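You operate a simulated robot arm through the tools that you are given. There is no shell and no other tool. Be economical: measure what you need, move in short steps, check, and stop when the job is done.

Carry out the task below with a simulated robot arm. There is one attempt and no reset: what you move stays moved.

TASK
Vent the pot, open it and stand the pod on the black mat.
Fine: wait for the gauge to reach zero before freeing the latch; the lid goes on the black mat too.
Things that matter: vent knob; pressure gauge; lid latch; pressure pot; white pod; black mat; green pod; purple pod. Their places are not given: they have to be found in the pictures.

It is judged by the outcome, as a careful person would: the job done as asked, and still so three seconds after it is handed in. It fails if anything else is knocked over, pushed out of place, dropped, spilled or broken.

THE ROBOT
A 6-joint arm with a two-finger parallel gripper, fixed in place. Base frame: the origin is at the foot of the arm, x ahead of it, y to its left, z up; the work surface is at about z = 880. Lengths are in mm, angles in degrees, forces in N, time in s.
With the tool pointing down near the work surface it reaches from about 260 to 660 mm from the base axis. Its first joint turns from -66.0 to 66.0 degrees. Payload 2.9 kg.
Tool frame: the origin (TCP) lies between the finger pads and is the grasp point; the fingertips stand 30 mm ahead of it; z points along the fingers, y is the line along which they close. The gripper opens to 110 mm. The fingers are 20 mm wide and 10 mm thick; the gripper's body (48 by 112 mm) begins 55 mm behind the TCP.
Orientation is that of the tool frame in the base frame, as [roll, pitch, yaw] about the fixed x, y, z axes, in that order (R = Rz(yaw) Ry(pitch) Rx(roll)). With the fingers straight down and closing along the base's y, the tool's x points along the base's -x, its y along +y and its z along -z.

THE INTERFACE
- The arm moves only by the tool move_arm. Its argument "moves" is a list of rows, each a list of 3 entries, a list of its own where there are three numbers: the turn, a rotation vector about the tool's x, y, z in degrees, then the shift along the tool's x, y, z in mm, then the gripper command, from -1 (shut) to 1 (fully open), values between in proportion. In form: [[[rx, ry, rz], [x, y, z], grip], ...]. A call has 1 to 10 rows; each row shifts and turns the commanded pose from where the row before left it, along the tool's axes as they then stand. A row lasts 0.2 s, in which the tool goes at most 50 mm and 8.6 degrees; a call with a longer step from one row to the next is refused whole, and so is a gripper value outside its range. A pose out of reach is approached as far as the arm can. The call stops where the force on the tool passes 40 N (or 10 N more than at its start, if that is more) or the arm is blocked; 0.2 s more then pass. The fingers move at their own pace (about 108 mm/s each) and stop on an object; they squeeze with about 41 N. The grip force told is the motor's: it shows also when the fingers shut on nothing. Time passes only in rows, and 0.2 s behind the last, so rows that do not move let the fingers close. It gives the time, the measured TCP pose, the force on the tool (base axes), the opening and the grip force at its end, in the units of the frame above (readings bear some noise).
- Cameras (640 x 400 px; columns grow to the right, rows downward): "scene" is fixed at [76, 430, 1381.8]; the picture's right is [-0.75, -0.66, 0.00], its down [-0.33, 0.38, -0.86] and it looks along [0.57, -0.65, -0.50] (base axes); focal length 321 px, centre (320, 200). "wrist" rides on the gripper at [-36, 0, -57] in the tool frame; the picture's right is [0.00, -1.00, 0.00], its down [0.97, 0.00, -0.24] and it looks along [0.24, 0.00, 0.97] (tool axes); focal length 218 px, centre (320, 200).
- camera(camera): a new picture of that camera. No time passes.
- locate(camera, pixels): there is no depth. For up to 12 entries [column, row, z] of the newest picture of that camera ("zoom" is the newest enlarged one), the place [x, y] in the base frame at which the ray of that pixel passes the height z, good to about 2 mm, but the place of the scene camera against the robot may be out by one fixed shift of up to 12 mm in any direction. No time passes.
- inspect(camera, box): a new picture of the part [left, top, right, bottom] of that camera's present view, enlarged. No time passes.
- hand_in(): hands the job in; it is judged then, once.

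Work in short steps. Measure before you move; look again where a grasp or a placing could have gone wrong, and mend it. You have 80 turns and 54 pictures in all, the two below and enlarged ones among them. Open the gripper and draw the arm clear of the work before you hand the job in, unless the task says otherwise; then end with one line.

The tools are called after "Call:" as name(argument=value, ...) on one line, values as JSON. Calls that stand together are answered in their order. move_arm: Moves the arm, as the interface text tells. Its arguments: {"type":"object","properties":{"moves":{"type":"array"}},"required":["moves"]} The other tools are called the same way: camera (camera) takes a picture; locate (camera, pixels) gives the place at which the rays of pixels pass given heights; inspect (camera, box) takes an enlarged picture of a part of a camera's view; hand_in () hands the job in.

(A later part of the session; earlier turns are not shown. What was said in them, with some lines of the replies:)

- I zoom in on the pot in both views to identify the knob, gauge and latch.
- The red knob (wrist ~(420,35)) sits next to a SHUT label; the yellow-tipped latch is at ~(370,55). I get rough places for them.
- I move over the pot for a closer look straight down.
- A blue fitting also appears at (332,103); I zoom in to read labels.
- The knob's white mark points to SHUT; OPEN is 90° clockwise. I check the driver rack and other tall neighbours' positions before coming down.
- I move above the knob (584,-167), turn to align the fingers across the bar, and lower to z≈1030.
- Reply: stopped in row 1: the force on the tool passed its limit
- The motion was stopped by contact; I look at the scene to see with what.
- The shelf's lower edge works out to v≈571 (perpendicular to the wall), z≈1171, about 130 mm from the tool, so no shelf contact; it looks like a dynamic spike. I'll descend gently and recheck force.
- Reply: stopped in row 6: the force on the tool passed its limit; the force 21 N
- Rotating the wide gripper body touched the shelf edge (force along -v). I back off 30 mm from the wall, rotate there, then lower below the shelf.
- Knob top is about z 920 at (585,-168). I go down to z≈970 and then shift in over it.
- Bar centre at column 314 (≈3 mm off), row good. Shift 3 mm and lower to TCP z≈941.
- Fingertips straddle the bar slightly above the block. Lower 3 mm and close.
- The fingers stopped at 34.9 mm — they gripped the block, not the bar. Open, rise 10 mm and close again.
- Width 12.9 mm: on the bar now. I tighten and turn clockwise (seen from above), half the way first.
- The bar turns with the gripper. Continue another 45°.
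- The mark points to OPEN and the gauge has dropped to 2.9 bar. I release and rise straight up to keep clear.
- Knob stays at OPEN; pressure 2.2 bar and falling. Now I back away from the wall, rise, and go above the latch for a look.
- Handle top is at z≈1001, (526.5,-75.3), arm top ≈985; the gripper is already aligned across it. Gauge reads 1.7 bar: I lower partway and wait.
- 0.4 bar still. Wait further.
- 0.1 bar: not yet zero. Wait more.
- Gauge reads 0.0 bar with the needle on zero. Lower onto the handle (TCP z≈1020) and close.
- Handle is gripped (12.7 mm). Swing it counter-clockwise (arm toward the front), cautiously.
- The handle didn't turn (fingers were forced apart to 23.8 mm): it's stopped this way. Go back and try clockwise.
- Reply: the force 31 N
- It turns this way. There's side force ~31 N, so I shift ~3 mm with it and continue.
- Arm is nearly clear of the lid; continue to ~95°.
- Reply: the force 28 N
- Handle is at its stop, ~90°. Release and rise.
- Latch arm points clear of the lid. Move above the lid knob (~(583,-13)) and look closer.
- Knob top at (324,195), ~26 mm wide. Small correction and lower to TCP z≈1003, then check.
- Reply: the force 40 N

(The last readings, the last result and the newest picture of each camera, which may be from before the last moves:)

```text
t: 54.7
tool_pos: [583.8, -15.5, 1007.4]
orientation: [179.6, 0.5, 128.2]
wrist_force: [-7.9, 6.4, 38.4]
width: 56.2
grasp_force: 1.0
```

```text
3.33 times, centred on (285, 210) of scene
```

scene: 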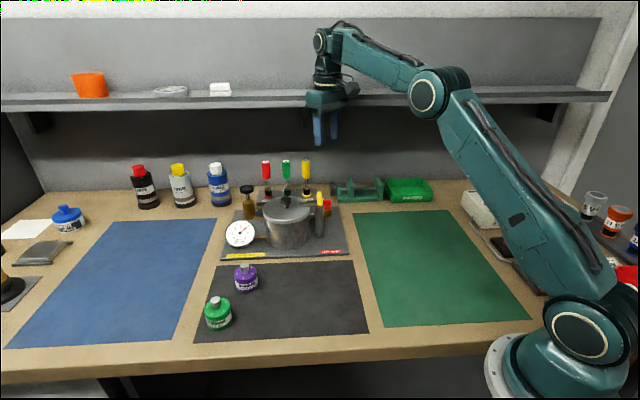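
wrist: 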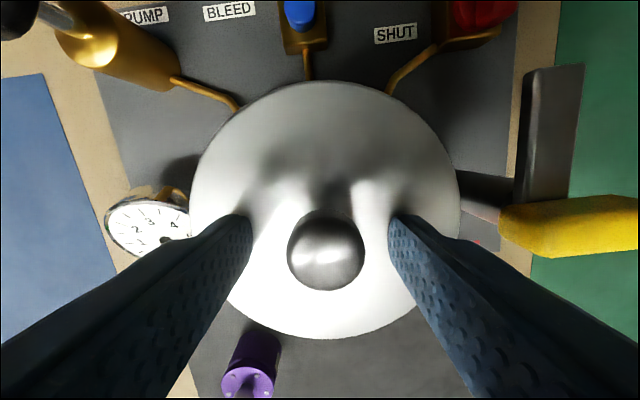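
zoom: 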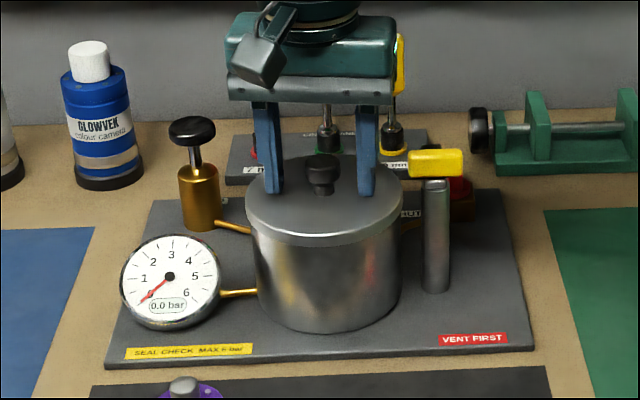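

Fingertips rest on the lid (38 N, lid top z≈977). Raise ~9 mm, centre 2 mm, and close on the knob.

Call:
move_arm(moves=[[[0, 0, 0], [0, 0, -9], 0], [[0, 0, 0], [-1, -2, 0], 0], [[0, 0, 0], [0, 0, 0], -0.4], [[0, 0, 0], [0, 0, 0], -0.8], [[0, 0, 0], [0, 0, 0], -1], [[0, 0, 0], [0, 0, 0], -1]])

Call:
inspect(camera="wrist", box=[170, 140, 470, 340])

```text
t: 56.1
tool_pos: [582.2, -18.3, 1012.5]
orientation: [180.0, 0.2, 128.2]
wrist_force: [-0.5, -0.2, -0.2]
width: 25.0
grasp_force: 40.7
```

```text
2.00 times, centred on (320, 240) of wrist
```

zoom: 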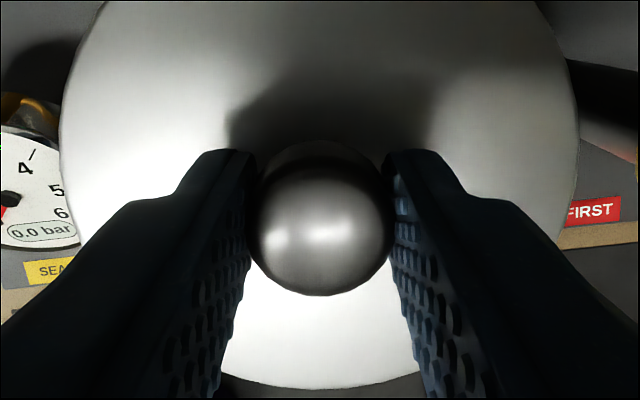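

Knob held (25 mm). Lift 12 mm straight, ease 5 mm away from the latch handle, then lift clear.

Call:
move_arm(moves=[[[0, 0, 0], [0, 0, -6], -1], [[0, 0, 0], [0, 0, -6], -1], [[0, 0, 0], [0, 5, 0], -1], [[0, 0, 0], [0, 0, -15], -1], [[0, 0, 0], [0, 0, -25], -1], [[0, 0, 0], [0, 0, -30], -1], [[0, 0, 0], [0, 0, -20], -1], [[0, 0, 0], [0, 0, 0], -1]])

Call:
camera(camera="scene")

```text
t: 57.9
tool_pos: [585.2, -16.4, 1115.6]
orientation: [-180.0, 0.1, 128.1]
wrist_force: [0.2, 0.0, -1.5]
width: 24.6
grasp_force: 41.2
```

```text
12 pictures are left
```

scene: 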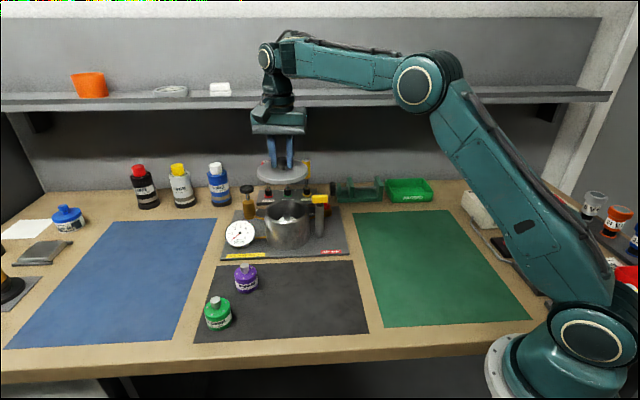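

Lid is off; the white pod is visible in the pot. Carry the lid over the right part of the black mat (386,61).

Call:
move_arm(moves=[[[0, 0, 0], [30.6, -18.2, 0], -1], [[0, 0, 0], [30.6, -18.2, 0], -1], [[0, 0, 0], [30.6, -18.2, 0], -1], [[0, 0, 0], [30.6, -18.2, 0], -1], [[0, 0, 0], [30.6, -18.2, 0], -1], [[0, 0, 0], [30.8, -18.0, 0], -1], [[0, 0, 0], [0, 0, 40], -1], [[0, 0, 0], [0, 0, 40], -1], [[0, 0, 0], [0, 0, 40], -1], [[0, 0, 0], [0, 0, 20], -1]])

Call:
camera(camera="scene")

```text
t: 60.1
tool_pos: [387.7, 63.3, 972.1]
orientation: [179.9, 0.3, 128.1]
wrist_force: [0.6, -0.4, -1.3]
width: 24.6
grasp_force: 40.9
```

```text
11 pictures are left
```

scene: 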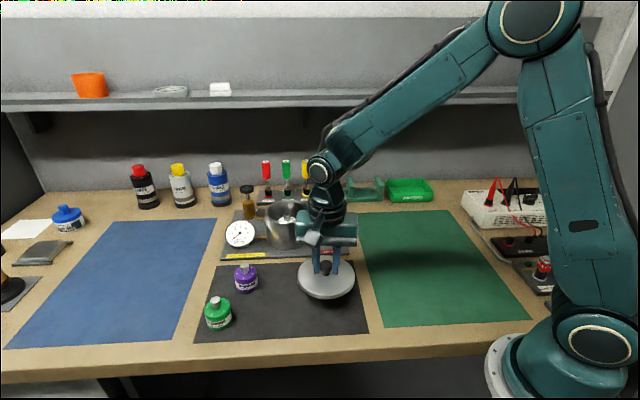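

Over the mat. Lower gently until contact.

Call:
move_arm(moves=[[[0, 0, 0], [0, 0, 12], -1], [[0, 0, 0], [0, 0, 8], -1], [[0, 0, 0], [0, 0, 6], -1], [[0, 0, 0], [0, 0, 5], -1], [[0, 0, 0], [0, 0, 0], -1]])

```text
t: 61.3
tool_pos: [386.9, 61.6, 941.9]
orientation: [179.9, 0.2, 128.1]
wrist_force: [0.1, -0.4, -2.2]
width: 24.7
grasp_force: 41.0
```

Call:
move_arm(moves=[[[0, 0, 0], [0, 0, 4], -1], [[0, 0, 0], [0, 0, 4], -1], [[0, 0, 0], [0, 0, 3], -1], [[0, 0, 0], [0, 0, 0], -1]])

Call:
inspect(camera="scene", box=[190, 240, 390, 350])

```text
t: 62.3
tool_pos: [387.1, 61.4, 930.0]
orientation: [180.0, 0.2, 128.2]
wrist_force: [0.0, -0.1, -1.2]
width: 24.8
grasp_force: 40.4
```

```text
3.20 times, centred on (290, 295) of scene
```

zoom: 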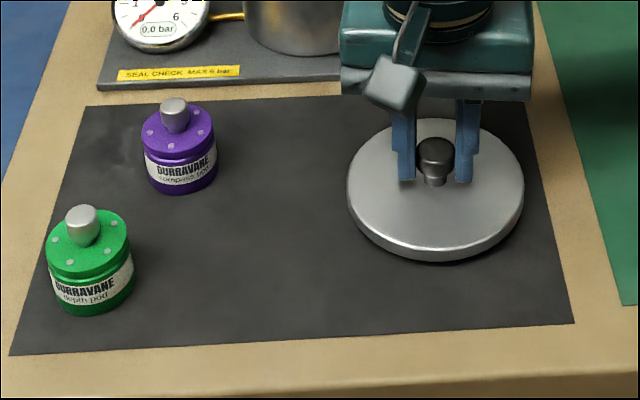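

Still just above the mat; keep lowering by small steps.

Call:
move_arm(moves=[[[0, 0, 0], [0, 0, 3], -1], [[0, 0, 0], [0, 0, 3], -1], [[0, 0, 0], [0, 0, 0], -1]])

```text
t: 63.1
tool_pos: [387.5, 61.5, 928.0]
orientation: [179.8, 0.4, 127.9]
wrist_force: [-2.8, -1.8, 5.8]
width: 24.7
grasp_force: 40.8
stopped in row 3: the force on the tool passed its limit (the readings are from after the stop); the commanded pose is now the measured one
```

Contact at TCP z≈928. Release and rise, then go to look into the pot.

Call:
move_arm(moves=[[[0, 0, 0], [0, 0, 0], -0.6], [[0, 0, 0], [0, 0, 0], -0.2], [[0, 0, 0], [0, 0, 0], 0], [[0, 0, 0], [0, 0, -20], 0], [[0, 0, 0], [0, 0, -45], 0], [[0, 0, 0], [0, 0, -45], 0], [[0, 0, 0], [0, 0, -45], 0], [[0, 0, 0], [0, 0, -45], 0]])

Call:
move_arm(moves=[[[0, 0, 0], [-30, 18, 0], 0], [[0, 0, 0], [-30, 18, 0], 0], [[0, 0, 0], [-30, 18, 0], 0], [[0, 0, 0], [-30, 18, 0], 0], [[0, 0, 0], [-30, 18, 0], 0], [[0, 0, 0], [-32, 18, 0], 0], [[0, 0, 0], [0, 0, 0], 0]])

Call:
camera(camera="wrist")

```text
t: 64.9
tool_pos: [384.2, 63.8, 1126.9]
orientation: [179.8, 0.4, 128.0]
wrist_force: [0.8, 0.3, 0.2]
width: 54.9
grasp_force: 0.1
```

```text
t: 66.5
tool_pos: [585.7, -12.4, 1129.5]
orientation: [179.8, 0.4, 128.0]
wrist_force: [-0.6, 0.6, 0.0]
width: 55.1
grasp_force: 0.1
```

```text
9 pictures are left
```

wrist: 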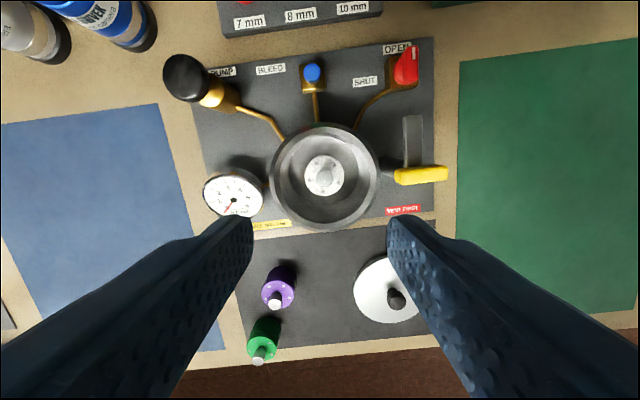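

Pod sits centred at (324,179) in the pot. Correct 4 mm sideways and lower to z≈1045 for a close look.

Call:
move_arm(moves=[[[0, 0, 0], [0, -4.3, 20], 0], [[0, 0, 0], [0, 0, 30], 0], [[0, 0, 0], [0, 0, 35], 0], [[0, 0, 0], [0, 0, 0], 0], [[0, 0, 0], [0, 0, 0], 0]])

Call:
inspect(camera="wrist", box=[240, 100, 400, 260])

```text
t: 67.7
tool_pos: [580.8, -16.3, 1045.2]
orientation: [179.9, 0.4, 128.0]
wrist_force: [-0.2, 0.6, -0.7]
width: 54.8
grasp_force: 0.1
```

```text
2.50 times, centred on (320, 180) of wrist
```

zoom: 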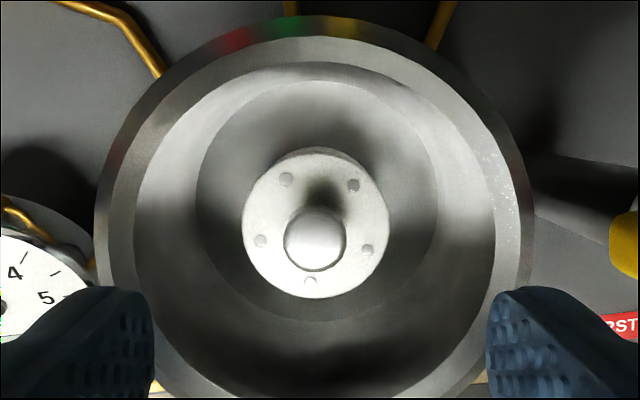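

Pod cap is centred (319,193), ~20 mm across. Narrow the gripper to 40 mm and descend into the pot, tips just above the pod body.

Call:
move_arm(moves=[[[0, 0, 0], [-1.5, 0.5, 0], -0.27], [[0, 0, 0], [0, 0, 25], -0.27], [[0, 0, 0], [0, 0, 25], -0.27], [[0, 0, 0], [0, 0, 20], -0.27], [[0, 0, 0], [0, 0, 12], -0.27], [[0, 0, 0], [0, 0, 0], -0.27]])

Call:
camera(camera="wrist")

```text
t: 69.1
tool_pos: [583.4, -18.2, 967.7]
orientation: [179.4, 0.6, 128.1]
wrist_force: [-6.9, 2.9, 40.0]
width: 41.6
grasp_force: 1.6
```

```text
7 pictures are left
```

wrist: 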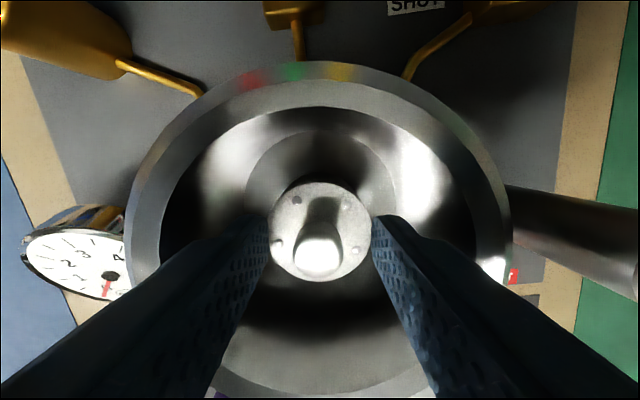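

Tips touch the pod's top (40 N; body top ≈937). Raise ~9 mm from the command and close on the cap.

Call:
move_arm(moves=[[[0, 0, 0], [0, 0, -9], -0.27], [[0, 0, 0], [0, 0, 0], -0.5], [[0, 0, 0], [0, 0, 0], -0.8], [[0, 0, 0], [0, 0, 0], -1], [[0, 0, 0], [0, 0, 0], -1]])

```text
t: 70.3
tool_pos: [582.6, -20.1, 971.8]
orientation: [179.9, 0.4, 128.1]
wrist_force: [-0.6, 0.7, -1.6]
width: 16.3
grasp_force: 41.0
```

Cap held (16.3 mm). Lift the pod straight out and carry it to a free spot on the mat (425,160), between the lid and the other pods.

Call:
move_arm(moves=[[[0, 0, 0], [0, 0, -10], -1], [[0, 0, 0], [0, 0, -25], -1], [[0, 0, 0], [0, 0, -40], -1], [[0, 0, 0], [0, 0, -45], -1], [[0, 0, 0], [0, 0, -10], -1], [[0, 0, 0], [0, 0, 0], -1]])

Call:
camera(camera="scene")

```text
t: 71.7
tool_pos: [583.0, -19.5, 1100.7]
orientation: [179.8, 0.4, 128.0]
wrist_force: [-0.5, -0.3, -1.9]
width: 16.3
grasp_force: 41.2
```

```text
6 pictures are left
```

scene: 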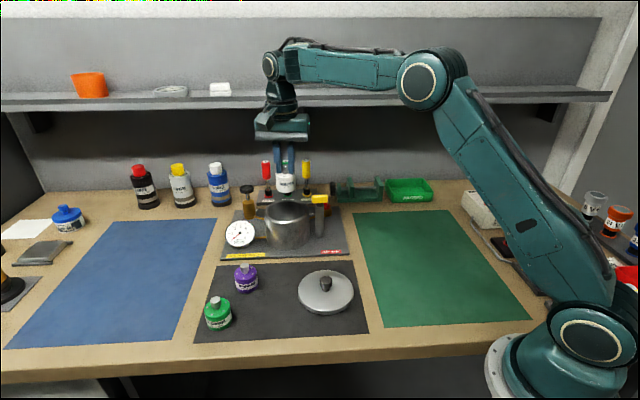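

The pod is held upright above the pot. Carry it over the mat and lower to z≈975.

Call:
move_arm(moves=[[[0, 0, 0], [30, -2.2, 0], -1], [[0, 0, 0], [43, -2.2, 0], -1], [[0, 0, 0], [43, -2.2, 0], -1], [[0, 0, 0], [43, -2.2, 0], -1], [[0, 0, 0], [43, -2.2, 0], -1], [[0, 0, 0], [37, -2.2, 0], -1], [[0, 0, 0], [0, 0, 40], -1], [[0, 0, 0], [0, 0, 40], -1], [[0, 0, 0], [0, 0, 40], -1], [[0, 0, 0], [0, 0, 5], -1]])

Call:
inspect(camera="scene", box=[190, 240, 390, 350])

```text
t: 73.9
tool_pos: [426.6, 160.5, 974.0]
orientation: [179.8, 0.3, 128.0]
wrist_force: [0.2, 0.1, -2.0]
width: 16.3
grasp_force: 41.7
```

```text
3.20 times, centred on (290, 295) of scene
```

zoom: 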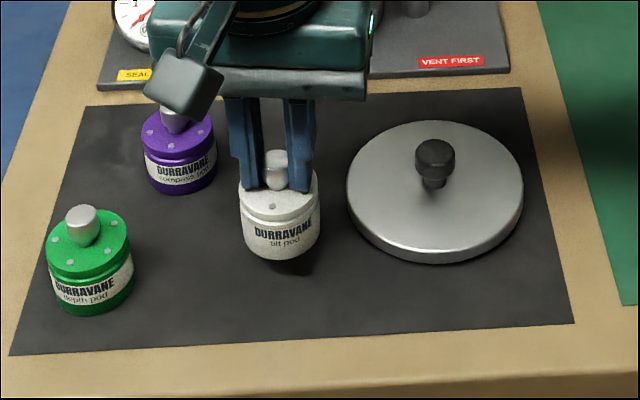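

Good clear spot. Lower gently until contact.

Call:
move_arm(moves=[[[0, 0, 0], [0, 0, 8], -1], [[0, 0, 0], [0, 0, 5], -1], [[0, 0, 0], [0, 0, 3], -1], [[0, 0, 0], [0, 0, 0], -1]])

```text
t: 74.9
tool_pos: [425.5, 159.7, 958.2]
orientation: [179.8, 0.4, 128.0]
wrist_force: [-0.2, 0.4, -2.0]
width: 16.4
grasp_force: 41.2
```

Call:
move_arm(moves=[[[0, 0, 0], [0, 0, 3], -1], [[0, 0, 0], [0, 0, 2], -1], [[0, 0, 0], [0, 0, 2], -1], [[0, 0, 0], [0, 0, 0], -1]])

```text
t: 75.9
tool_pos: [425.5, 161.6, 952.3]
orientation: [179.9, 0.4, 128.1]
wrist_force: [0.1, 0.8, -1.2]
width: 16.3
grasp_force: 41.2
```

Call:
move_arm(moves=[[[0, 0, 0], [0, 0, 2], -1], [[0, 0, 0], [0, 0, 2], -1], [[0, 0, 0], [0, 0, 0], -1]])

Call:
inspect(camera="scene", box=[240, 260, 320, 330])

```text
t: 76.7
tool_pos: [425.9, 161.1, 950.8]
orientation: [179.5, 0.4, 128.0]
wrist_force: [-6.6, -3.6, 32.1]
width: 16.7
grasp_force: 41.1
```

```text
5.71 times, centred on (280, 295) of scene
```

zoom: 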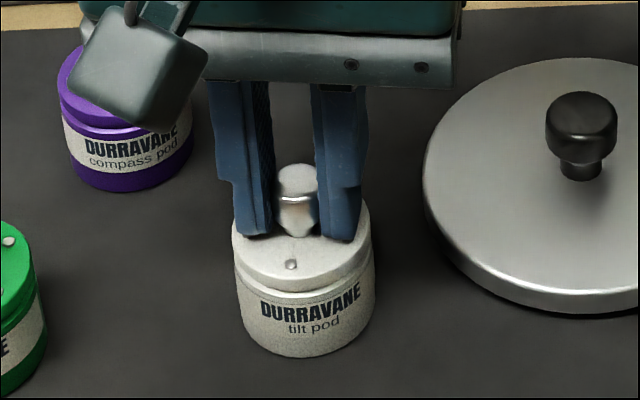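

Contact (32 N); the pod stands on the mat. Relieve 2 mm, release, and rise clear.

Call:
move_arm(moves=[[[0, 0, 0], [0, 0, -2], -1], [[0, 0, 0], [0, 0, 0], -0.6], [[0, 0, 0], [0, 0, 0], -0.3], [[0, 0, 0], [0, 0, 0], -0.3], [[0, 0, 0], [0, 0, -20], -0.3], [[0, 0, 0], [0, 0, -40], -0.3], [[0, 0, 0], [0, 0, -50], -0.3], [[0, 0, 0], [0, 0, -50], 0], [[0, 0, 0], [0, 0, -50], 0.5], [[0, 0, 0], [0, 0, -20], 1]])

Call:
camera(camera="scene")

Call:
camera(camera="wrist")

```text
t: 78.9
tool_pos: [424.6, 162.5, 1182.4]
orientation: [179.9, 0.4, 128.1]
wrist_force: [0.6, 0.4, -0.5]
width: 109.8
grasp_force: 0.0
```

```text
3 pictures are left
```

scene: 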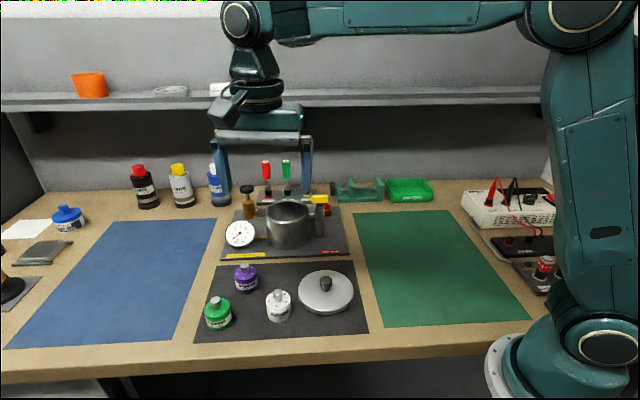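

```text
2 pictures are left
```

wrist: 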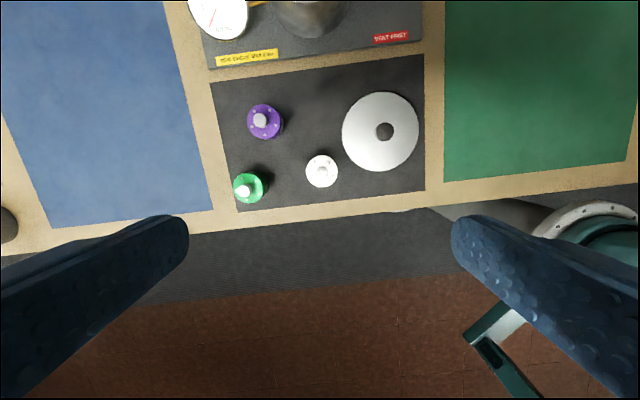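

The white pod stands upright on the mat, the lid lies flat within it, the other pods are undisturbed, and the open gripper is clear. I hand in.

Call:
hand_in()

```text
The job is handed in.
```

I vented the pot and waited until the gauge read 0.0 bar before freeing the latch. The lid and the upright white pod are both on the black mat, and the green and purple pods stayed in place.
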